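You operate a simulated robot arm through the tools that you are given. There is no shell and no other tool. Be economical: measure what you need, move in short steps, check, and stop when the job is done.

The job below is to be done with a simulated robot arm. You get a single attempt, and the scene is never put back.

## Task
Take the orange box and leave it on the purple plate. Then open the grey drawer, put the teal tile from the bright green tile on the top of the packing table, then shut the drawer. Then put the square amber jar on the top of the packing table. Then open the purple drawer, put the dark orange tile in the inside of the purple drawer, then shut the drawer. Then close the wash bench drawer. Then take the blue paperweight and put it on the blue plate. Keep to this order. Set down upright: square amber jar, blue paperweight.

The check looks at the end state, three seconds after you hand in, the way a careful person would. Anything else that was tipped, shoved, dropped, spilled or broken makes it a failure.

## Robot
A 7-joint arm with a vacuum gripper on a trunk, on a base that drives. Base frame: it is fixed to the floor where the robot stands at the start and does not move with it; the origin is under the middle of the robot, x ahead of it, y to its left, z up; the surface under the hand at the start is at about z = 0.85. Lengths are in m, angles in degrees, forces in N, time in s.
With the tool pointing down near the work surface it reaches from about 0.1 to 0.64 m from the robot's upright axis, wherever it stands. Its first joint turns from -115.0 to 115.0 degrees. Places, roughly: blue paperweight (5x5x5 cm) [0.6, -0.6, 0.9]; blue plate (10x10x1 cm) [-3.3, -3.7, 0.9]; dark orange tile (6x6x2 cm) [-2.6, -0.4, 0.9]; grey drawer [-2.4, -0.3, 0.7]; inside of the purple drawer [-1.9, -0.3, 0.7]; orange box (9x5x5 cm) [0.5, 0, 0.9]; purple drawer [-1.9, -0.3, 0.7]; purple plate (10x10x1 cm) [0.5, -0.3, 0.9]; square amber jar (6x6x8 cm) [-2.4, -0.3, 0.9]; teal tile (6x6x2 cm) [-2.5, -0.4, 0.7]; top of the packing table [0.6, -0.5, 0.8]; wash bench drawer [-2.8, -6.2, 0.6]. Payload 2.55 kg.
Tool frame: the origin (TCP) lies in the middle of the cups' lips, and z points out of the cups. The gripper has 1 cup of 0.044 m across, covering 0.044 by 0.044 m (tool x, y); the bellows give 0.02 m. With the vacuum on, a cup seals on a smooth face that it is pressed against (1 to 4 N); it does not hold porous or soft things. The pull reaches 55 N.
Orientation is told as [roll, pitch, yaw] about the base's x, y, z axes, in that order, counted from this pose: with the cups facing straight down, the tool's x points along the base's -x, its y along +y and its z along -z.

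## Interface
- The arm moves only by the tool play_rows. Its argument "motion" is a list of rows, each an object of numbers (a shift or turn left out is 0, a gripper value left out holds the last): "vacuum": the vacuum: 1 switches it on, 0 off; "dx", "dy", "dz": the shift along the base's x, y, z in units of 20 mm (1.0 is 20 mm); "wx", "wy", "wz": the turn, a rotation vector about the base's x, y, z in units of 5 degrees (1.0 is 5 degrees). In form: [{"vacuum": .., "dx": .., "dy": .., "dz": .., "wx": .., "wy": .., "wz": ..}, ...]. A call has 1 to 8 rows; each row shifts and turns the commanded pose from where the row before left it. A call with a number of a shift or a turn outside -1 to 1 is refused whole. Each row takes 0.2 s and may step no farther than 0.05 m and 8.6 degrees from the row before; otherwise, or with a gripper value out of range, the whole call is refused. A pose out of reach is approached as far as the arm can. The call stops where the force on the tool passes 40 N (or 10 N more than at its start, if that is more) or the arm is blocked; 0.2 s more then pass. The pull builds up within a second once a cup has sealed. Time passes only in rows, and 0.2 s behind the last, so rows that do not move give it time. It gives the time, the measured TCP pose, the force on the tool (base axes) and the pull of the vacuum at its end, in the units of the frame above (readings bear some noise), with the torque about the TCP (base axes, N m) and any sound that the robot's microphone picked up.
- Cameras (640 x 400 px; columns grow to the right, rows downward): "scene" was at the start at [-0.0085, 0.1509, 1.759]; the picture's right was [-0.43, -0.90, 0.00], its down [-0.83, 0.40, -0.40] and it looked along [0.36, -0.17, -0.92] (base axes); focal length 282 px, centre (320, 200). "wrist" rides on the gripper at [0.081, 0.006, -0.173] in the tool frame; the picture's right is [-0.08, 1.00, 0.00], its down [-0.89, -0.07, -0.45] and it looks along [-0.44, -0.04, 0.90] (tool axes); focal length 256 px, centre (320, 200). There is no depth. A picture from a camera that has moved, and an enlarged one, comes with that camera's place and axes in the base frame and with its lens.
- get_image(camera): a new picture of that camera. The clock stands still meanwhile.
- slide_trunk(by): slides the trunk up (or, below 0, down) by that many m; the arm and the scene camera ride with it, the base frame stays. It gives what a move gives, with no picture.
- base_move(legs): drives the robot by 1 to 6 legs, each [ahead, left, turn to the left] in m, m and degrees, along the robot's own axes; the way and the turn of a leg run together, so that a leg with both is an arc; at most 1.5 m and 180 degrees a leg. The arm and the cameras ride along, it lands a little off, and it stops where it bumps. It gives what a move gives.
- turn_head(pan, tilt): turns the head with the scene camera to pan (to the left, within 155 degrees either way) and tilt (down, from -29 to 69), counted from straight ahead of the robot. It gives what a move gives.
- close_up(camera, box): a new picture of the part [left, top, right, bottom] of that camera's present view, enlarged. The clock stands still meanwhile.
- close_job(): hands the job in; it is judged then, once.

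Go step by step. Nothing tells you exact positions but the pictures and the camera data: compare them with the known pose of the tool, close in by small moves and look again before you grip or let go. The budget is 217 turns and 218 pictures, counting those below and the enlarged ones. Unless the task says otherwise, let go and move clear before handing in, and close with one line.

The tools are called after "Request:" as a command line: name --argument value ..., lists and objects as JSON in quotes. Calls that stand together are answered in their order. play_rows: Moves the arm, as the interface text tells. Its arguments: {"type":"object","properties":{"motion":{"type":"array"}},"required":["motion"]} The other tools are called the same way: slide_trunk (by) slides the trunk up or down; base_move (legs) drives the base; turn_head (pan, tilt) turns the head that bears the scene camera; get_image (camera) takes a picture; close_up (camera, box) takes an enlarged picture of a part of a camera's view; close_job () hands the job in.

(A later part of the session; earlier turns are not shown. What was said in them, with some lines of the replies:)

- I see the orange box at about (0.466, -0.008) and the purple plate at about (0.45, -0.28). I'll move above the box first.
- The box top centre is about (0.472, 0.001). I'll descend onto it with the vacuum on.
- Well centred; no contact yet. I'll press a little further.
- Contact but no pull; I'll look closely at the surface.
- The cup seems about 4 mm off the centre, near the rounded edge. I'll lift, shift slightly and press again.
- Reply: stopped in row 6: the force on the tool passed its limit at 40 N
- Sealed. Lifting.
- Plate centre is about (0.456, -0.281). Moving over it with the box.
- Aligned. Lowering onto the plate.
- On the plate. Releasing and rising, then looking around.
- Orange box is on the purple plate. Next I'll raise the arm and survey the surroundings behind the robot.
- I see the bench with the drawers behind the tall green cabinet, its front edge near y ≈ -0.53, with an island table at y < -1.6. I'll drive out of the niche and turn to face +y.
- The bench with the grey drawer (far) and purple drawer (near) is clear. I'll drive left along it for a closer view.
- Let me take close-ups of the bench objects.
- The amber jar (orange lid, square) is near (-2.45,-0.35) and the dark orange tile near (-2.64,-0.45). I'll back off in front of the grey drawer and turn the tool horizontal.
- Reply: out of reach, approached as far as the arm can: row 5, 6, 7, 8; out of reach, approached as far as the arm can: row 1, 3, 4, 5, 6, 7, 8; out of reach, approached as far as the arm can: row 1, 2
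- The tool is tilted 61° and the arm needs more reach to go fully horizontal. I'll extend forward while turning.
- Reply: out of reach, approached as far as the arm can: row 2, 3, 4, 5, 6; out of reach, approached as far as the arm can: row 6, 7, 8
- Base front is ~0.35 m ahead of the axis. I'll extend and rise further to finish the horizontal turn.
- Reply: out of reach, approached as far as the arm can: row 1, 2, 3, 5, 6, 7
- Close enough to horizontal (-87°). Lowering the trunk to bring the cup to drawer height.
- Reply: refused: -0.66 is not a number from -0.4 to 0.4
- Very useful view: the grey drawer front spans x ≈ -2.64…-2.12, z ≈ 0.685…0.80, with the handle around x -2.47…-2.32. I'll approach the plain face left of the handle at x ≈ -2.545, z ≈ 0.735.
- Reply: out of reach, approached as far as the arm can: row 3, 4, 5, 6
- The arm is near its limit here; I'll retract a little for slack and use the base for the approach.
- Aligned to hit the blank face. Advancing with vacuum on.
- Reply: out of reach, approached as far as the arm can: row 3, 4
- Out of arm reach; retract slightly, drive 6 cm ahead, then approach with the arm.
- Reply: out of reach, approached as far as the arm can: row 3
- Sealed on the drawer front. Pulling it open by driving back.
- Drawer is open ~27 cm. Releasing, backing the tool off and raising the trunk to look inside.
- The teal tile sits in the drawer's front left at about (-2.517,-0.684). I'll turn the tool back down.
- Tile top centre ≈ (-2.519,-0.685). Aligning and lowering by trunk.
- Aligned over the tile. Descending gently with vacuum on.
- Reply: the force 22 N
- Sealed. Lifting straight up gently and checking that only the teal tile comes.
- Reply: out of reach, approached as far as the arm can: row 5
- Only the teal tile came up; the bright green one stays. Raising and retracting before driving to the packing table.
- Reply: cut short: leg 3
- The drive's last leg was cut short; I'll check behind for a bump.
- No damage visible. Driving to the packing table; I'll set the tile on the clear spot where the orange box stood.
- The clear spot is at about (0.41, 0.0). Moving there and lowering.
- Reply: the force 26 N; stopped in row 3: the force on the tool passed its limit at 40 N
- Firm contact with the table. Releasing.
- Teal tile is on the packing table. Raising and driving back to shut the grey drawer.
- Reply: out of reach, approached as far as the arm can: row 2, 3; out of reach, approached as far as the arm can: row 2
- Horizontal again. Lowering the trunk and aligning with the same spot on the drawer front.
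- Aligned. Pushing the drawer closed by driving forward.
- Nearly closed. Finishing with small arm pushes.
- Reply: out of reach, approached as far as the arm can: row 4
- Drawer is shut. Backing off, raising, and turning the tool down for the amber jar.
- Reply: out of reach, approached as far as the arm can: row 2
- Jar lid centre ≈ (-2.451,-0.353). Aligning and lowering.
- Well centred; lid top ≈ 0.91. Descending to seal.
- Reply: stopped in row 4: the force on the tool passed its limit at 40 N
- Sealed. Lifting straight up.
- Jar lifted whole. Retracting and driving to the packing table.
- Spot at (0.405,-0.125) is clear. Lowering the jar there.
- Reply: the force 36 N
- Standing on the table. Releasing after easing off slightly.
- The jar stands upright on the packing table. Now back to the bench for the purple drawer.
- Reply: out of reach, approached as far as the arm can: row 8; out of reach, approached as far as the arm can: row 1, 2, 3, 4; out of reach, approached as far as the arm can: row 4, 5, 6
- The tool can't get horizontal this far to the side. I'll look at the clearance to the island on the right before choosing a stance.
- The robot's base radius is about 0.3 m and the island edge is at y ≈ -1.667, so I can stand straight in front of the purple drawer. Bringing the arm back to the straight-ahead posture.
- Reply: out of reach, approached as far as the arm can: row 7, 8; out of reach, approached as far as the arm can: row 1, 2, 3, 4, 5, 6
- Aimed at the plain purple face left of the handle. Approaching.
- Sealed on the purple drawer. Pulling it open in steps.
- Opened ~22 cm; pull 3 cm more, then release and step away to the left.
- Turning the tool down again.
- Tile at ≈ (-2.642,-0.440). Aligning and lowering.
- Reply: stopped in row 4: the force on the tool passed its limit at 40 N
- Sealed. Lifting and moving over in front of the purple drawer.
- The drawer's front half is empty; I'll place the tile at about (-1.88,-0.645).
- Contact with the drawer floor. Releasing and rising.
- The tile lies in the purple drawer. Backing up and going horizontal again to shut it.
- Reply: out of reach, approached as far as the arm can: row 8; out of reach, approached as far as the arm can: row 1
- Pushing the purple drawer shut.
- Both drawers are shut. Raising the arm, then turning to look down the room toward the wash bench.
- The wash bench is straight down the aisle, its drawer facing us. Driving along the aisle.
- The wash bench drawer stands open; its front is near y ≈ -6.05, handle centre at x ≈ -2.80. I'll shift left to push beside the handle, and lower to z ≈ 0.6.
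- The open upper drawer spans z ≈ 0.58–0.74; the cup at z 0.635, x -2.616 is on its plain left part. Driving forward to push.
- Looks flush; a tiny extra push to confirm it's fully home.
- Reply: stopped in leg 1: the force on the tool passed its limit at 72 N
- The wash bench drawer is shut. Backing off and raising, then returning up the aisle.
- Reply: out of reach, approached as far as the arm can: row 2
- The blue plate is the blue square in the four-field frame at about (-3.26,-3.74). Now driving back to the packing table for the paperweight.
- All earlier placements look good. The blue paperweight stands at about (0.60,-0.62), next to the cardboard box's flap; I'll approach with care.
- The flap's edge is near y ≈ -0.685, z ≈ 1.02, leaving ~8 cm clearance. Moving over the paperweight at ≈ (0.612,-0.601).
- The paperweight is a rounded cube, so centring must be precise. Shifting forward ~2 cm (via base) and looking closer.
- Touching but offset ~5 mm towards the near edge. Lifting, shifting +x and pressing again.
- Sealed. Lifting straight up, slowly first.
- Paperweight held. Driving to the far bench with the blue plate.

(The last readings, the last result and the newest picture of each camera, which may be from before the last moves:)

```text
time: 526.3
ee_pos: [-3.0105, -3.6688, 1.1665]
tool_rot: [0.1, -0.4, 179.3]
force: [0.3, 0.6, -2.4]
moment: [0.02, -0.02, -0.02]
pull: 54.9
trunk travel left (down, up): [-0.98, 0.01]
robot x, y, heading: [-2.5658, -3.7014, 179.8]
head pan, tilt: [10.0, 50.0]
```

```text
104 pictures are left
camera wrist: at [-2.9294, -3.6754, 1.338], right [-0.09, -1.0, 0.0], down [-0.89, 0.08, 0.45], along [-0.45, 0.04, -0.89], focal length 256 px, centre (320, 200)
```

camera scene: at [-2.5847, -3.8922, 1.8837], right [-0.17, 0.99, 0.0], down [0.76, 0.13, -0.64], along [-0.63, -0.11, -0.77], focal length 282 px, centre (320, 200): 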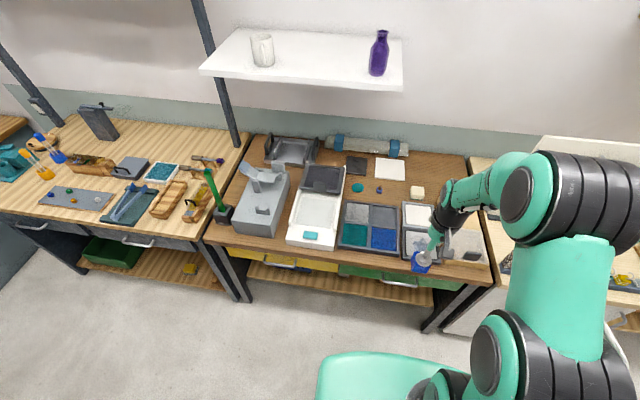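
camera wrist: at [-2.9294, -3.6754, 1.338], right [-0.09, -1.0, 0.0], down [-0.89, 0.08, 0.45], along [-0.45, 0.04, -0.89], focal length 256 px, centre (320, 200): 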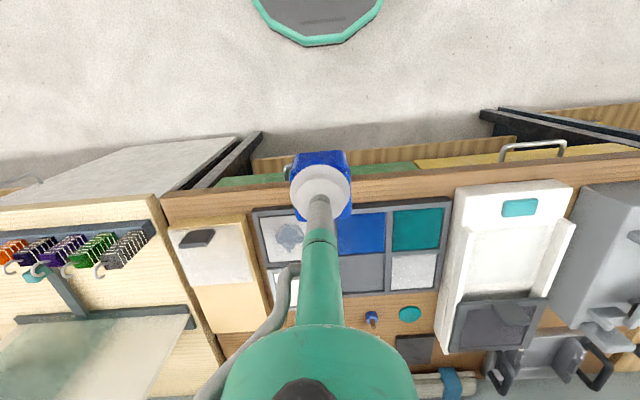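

Blue plate centre ≈ (-3.259,-3.741). Moving over it.

Request:
base_move --legs '[[0.18, 0.06, 0]]'

Request:
play_rows --motion '[{"dx": -1}, {"dx": -1}, {"dx": -1}, {"dz": -1}, {"dz": -1}]'

Request:
get_image --camera "wrist"

```text
time: 527.9
ee_pos: [-3.1927, -3.7264, 1.1659]
tool_rot: [0.1, -0.3, 179.1]
force: [-0.3, -0.3, -2.7]
moment: [0.01, 0.02, 0.0]
pull: 54.6
trunk travel left (down, up): [-0.98, 0.01]
robot x, y, heading: [-2.7467, -3.7582, 179.4]
head pan, tilt: [10.0, 50.0]
```

```text
time: 529.1
ee_pos: [-3.253, -3.7237, 1.1257]
tool_rot: [0.1, -0.2, 179.0]
force: [0.1, -0.5, -2.8]
moment: [0.02, -0.01, -0.03]
pull: 54.6
trunk travel left (down, up): [-0.98, 0.01]
robot x, y, heading: [-2.7493, -3.7606, 179.6]
head pan, tilt: [10.0, 50.0]
```

```text
103 pictures are left
camera wrist: at [-3.1721, -3.7318, 1.2979], right [-0.1, -1.0, 0.0], down [-0.89, 0.09, 0.45], along [-0.45, 0.04, -0.89], focal length 256 px, centre (320, 200)
```

wrist: 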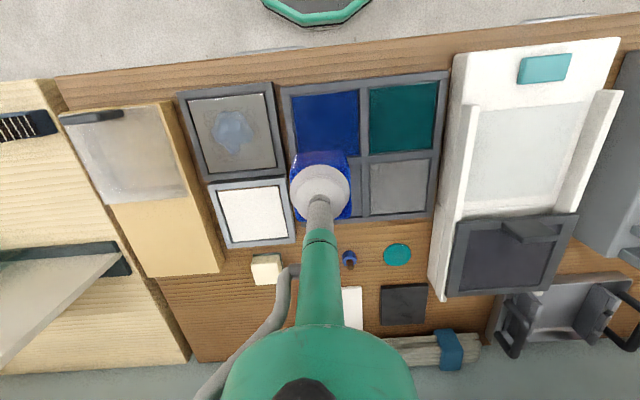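

Request:
play_rows --motion '[{"dx": -0.25, "dy": -0.7}, {}]'

Request:
slide_trunk --by -0.15

Request:
get_image --camera "wrist"

```text
time: 529.7
ee_pos: [-3.2573, -3.7384, 1.1263]
tool_rot: [0.1, -0.4, 179.1]
force: [0.9, 0.8, -2.8]
moment: [-0.04, 0.04, 0.01]
pull: 54.5
trunk travel left (down, up): [-0.98, 0.01]
robot x, y, heading: [-2.7504, -3.759, 179.5]
head pan, tilt: [10.0, 50.0]
```

```text
time: 531.4
ee_pos: [-3.2572, -3.7402, 0.9753]
tool_rot: [0.0, -0.3, 179.1]
force: [0.5, 1.1, -2.2]
moment: [0.02, 0.01, 0.01]
pull: 54.6
trunk travel left (down, up): [-0.83, 0.16]
robot x, y, heading: [-2.7496, -3.7605, 179.6]
head pan, tilt: [10.0, 50.0]
```

```text
102 pictures are left
camera wrist: at [-3.1761, -3.7456, 1.1481], right [-0.1, -1.0, 0.0], down [-0.89, 0.09, 0.45], along [-0.45, 0.04, -0.89], focal length 256 px, centre (320, 200)
```

wrist: 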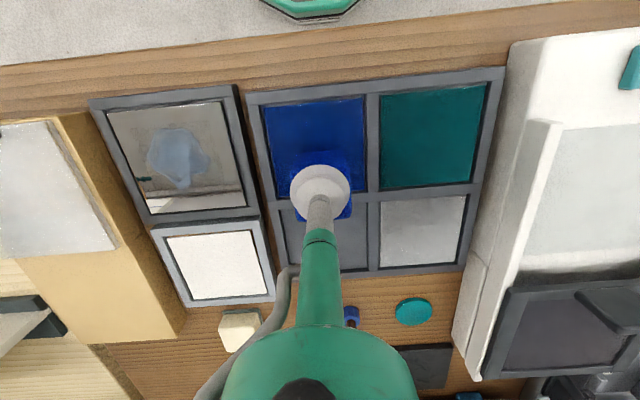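

Centred over the blue plate. Lowering.

Request:
play_rows --motion '[{"dz": -1, "dy": 0.15}, {"dz": -0.7}, {"dz": -0.4}, {"dz": -0.2}, {}]'

Request:
get_image --camera "wrist"

```text
time: 532.6
ee_pos: [-3.2555, -3.7356, 0.931]
tool_rot: [0.0, -0.3, 179.0]
force: [-0.2, -0.3, -2.1]
moment: [0.0, 0.01, -0.03]
pull: 54.8
trunk travel left (down, up): [-0.83, 0.16]
robot x, y, heading: [-2.7476, -3.7609, 179.3]
head pan, tilt: [10.0, 50.0]
```

```text
101 pictures are left
camera wrist: at [-3.1752, -3.7426, 1.1031], right [-0.1, -1.0, 0.0], down [-0.89, 0.09, 0.45], along [-0.45, 0.04, -0.89], focal length 256 px, centre (320, 200)
```

wrist: 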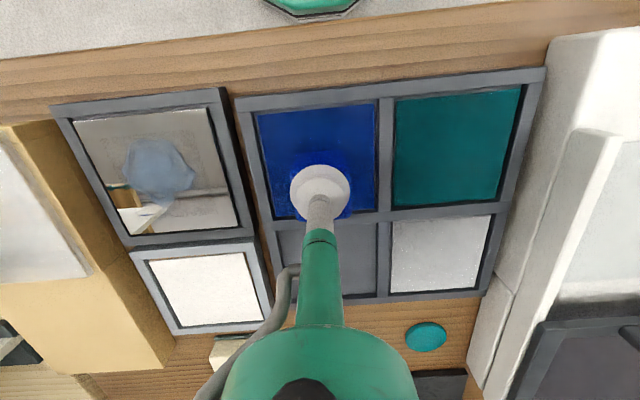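

Request:
play_rows --motion '[{"dz": -0.3}, {"dz": -0.2}, {"dz": -0.15}, {"dz": -0.15}, {}]'

```text
time: 533.6
ee_pos: [-3.2616, -3.7362, 0.9213]
tool_rot: [0.0, -1.0, 179.2]
force: [4.2, -1.1, 17.2]
moment: [-0.09, -0.3, 0.0]
pull: 55.9
trunk travel left (down, up): [-0.83, 0.16]
robot x, y, heading: [-2.7483, -3.7636, 179.5]
head pan, tilt: [10.0, 50.0]
stopped in row 5: the force on the tool passed its limit at 40 N (the readings are from after the stop); the commanded pose is now the measured one
```

Contact. Checking, then releasing.

Request:
play_rows --motion '[{"dz": 0.15, "dx": 0.1}, {"vacuum": 0}, {}, {}, {}, {"dz": 0.2}, {"dz": 0.5}, {"dz": 1}]'

Request:
play_rows --motion '[{"dz": 1}, {"dz": 1}, {"dz": 1}, {"dx": 1}, {"dx": 1}]'

Request:
get_image --camera "wrist"

Request:
get_image --camera "scene"

```text
time: 535.4
ee_pos: [-3.2585, -3.7342, 0.9565]
tool_rot: [0.1, -0.9, 179.2]
force: [0.2, -0.2, -1.0]
moment: [0.0, 0.0, -0.01]
pull: 0.0
trunk travel left (down, up): [-0.83, 0.16]
robot x, y, heading: [-2.7483, -3.7612, 179.5]
head pan, tilt: [10.0, 50.0]
```

```text
time: 536.6
ee_pos: [-3.2172, -3.7343, 1.0155]
tool_rot: [0.2, -0.7, 179.2]
force: [0.0, -1.2, -0.2]
moment: [0.02, 0.01, -0.03]
pull: 0.0
trunk travel left (down, up): [-0.83, 0.16]
robot x, y, heading: [-2.7468, -3.7611, 179.6]
head pan, tilt: [10.0, 50.0]
```

```text
100 pictures are left
camera wrist: at [-3.1343, -3.7424, 1.1879], right [-0.1, -1.0, 0.0], down [-0.88, 0.09, 0.46], along [-0.46, 0.04, -0.89], focal length 256 px, centre (320, 200)
```

wrist: 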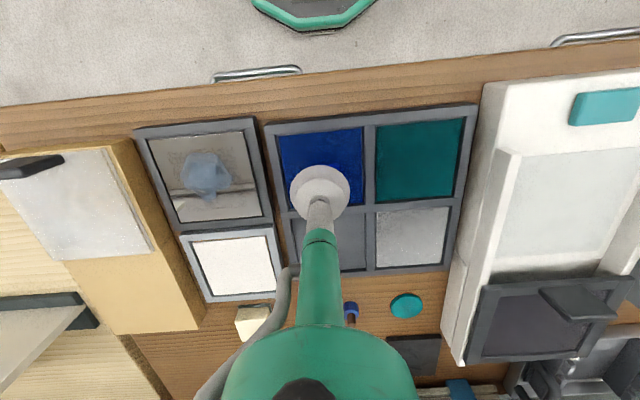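

```text
99 pictures are left
camera scene: at [-2.7665, -3.9511, 1.7337], right [-0.17, 0.99, 0.0], down [0.76, 0.13, -0.64], along [-0.63, -0.11, -0.77], focal length 282 px, centre (320, 200)
```

scene: 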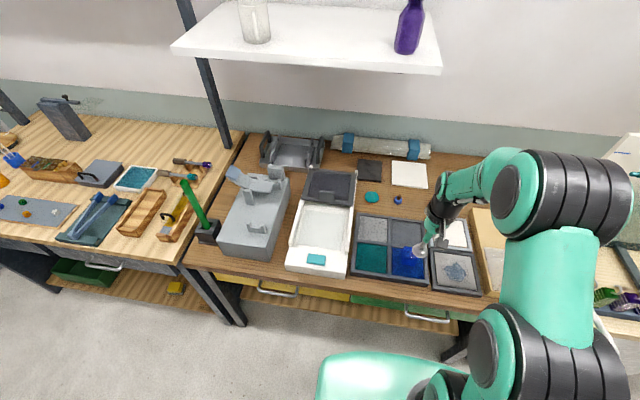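

Request:
play_rows --motion '[{"dx": 1, "dz": 1}, {"dx": 1, "dz": 1}, {"dx": 1, "dz": 1}, {"dx": 1}, {"dx": 1}, {"dx": 1}]'

Request:
close_up --camera "scene" --box '[330, 190, 490, 300]'

Request:
get_image --camera "wrist"

```text
time: 538.0
ee_pos: [-3.098, -3.7342, 1.0768]
tool_rot: [0.1, -0.9, 179.1]
force: [-0.1, -0.3, -1.1]
moment: [0.03, 0.01, 0.04]
pull: 0.1
trunk travel left (down, up): [-0.83, 0.16]
robot x, y, heading: [-2.7495, -3.7644, 179.6]
head pan, tilt: [10.0, 50.0]
```

```text
3.64 times, centred on (410, 245) of scene
camera zoom: at [-2.7661, -3.9511, 1.7337], right [-0.17, 0.99, 0.0], down [0.76, 0.13, -0.64], along [-0.63, -0.11, -0.77], focal length 1027 px, centre (-7, 36)
```

zoom: 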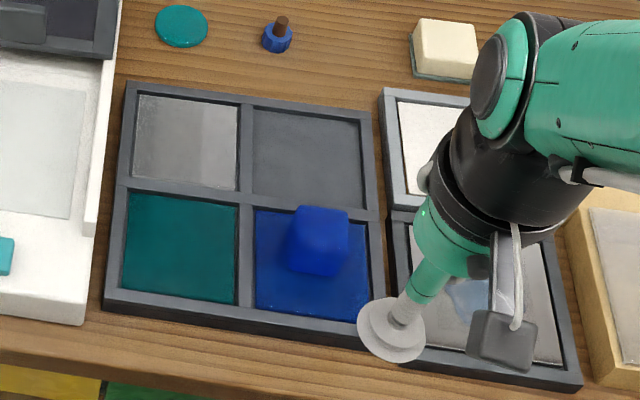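

```text
97 pictures are left
camera wrist: at [-3.0154, -3.742, 1.2476], right [-0.09, -1.0, 0.0], down [-0.88, 0.09, 0.46], along [-0.46, 0.04, -0.89], focal length 256 px, centre (320, 200)
```

wrist: 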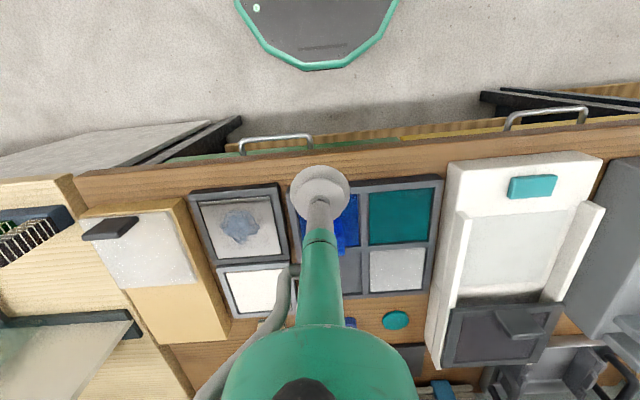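

The blue paperweight stands upright on the blue plate, the tool is clear, and all the other steps were checked as they were done. Handing in.

Request:
close_job

```text
The job is handed in.
```

All the steps are done in the given order, checked on camera as I went, and the job is handed in; the square amber jar and the blue paperweight are both standing upright.
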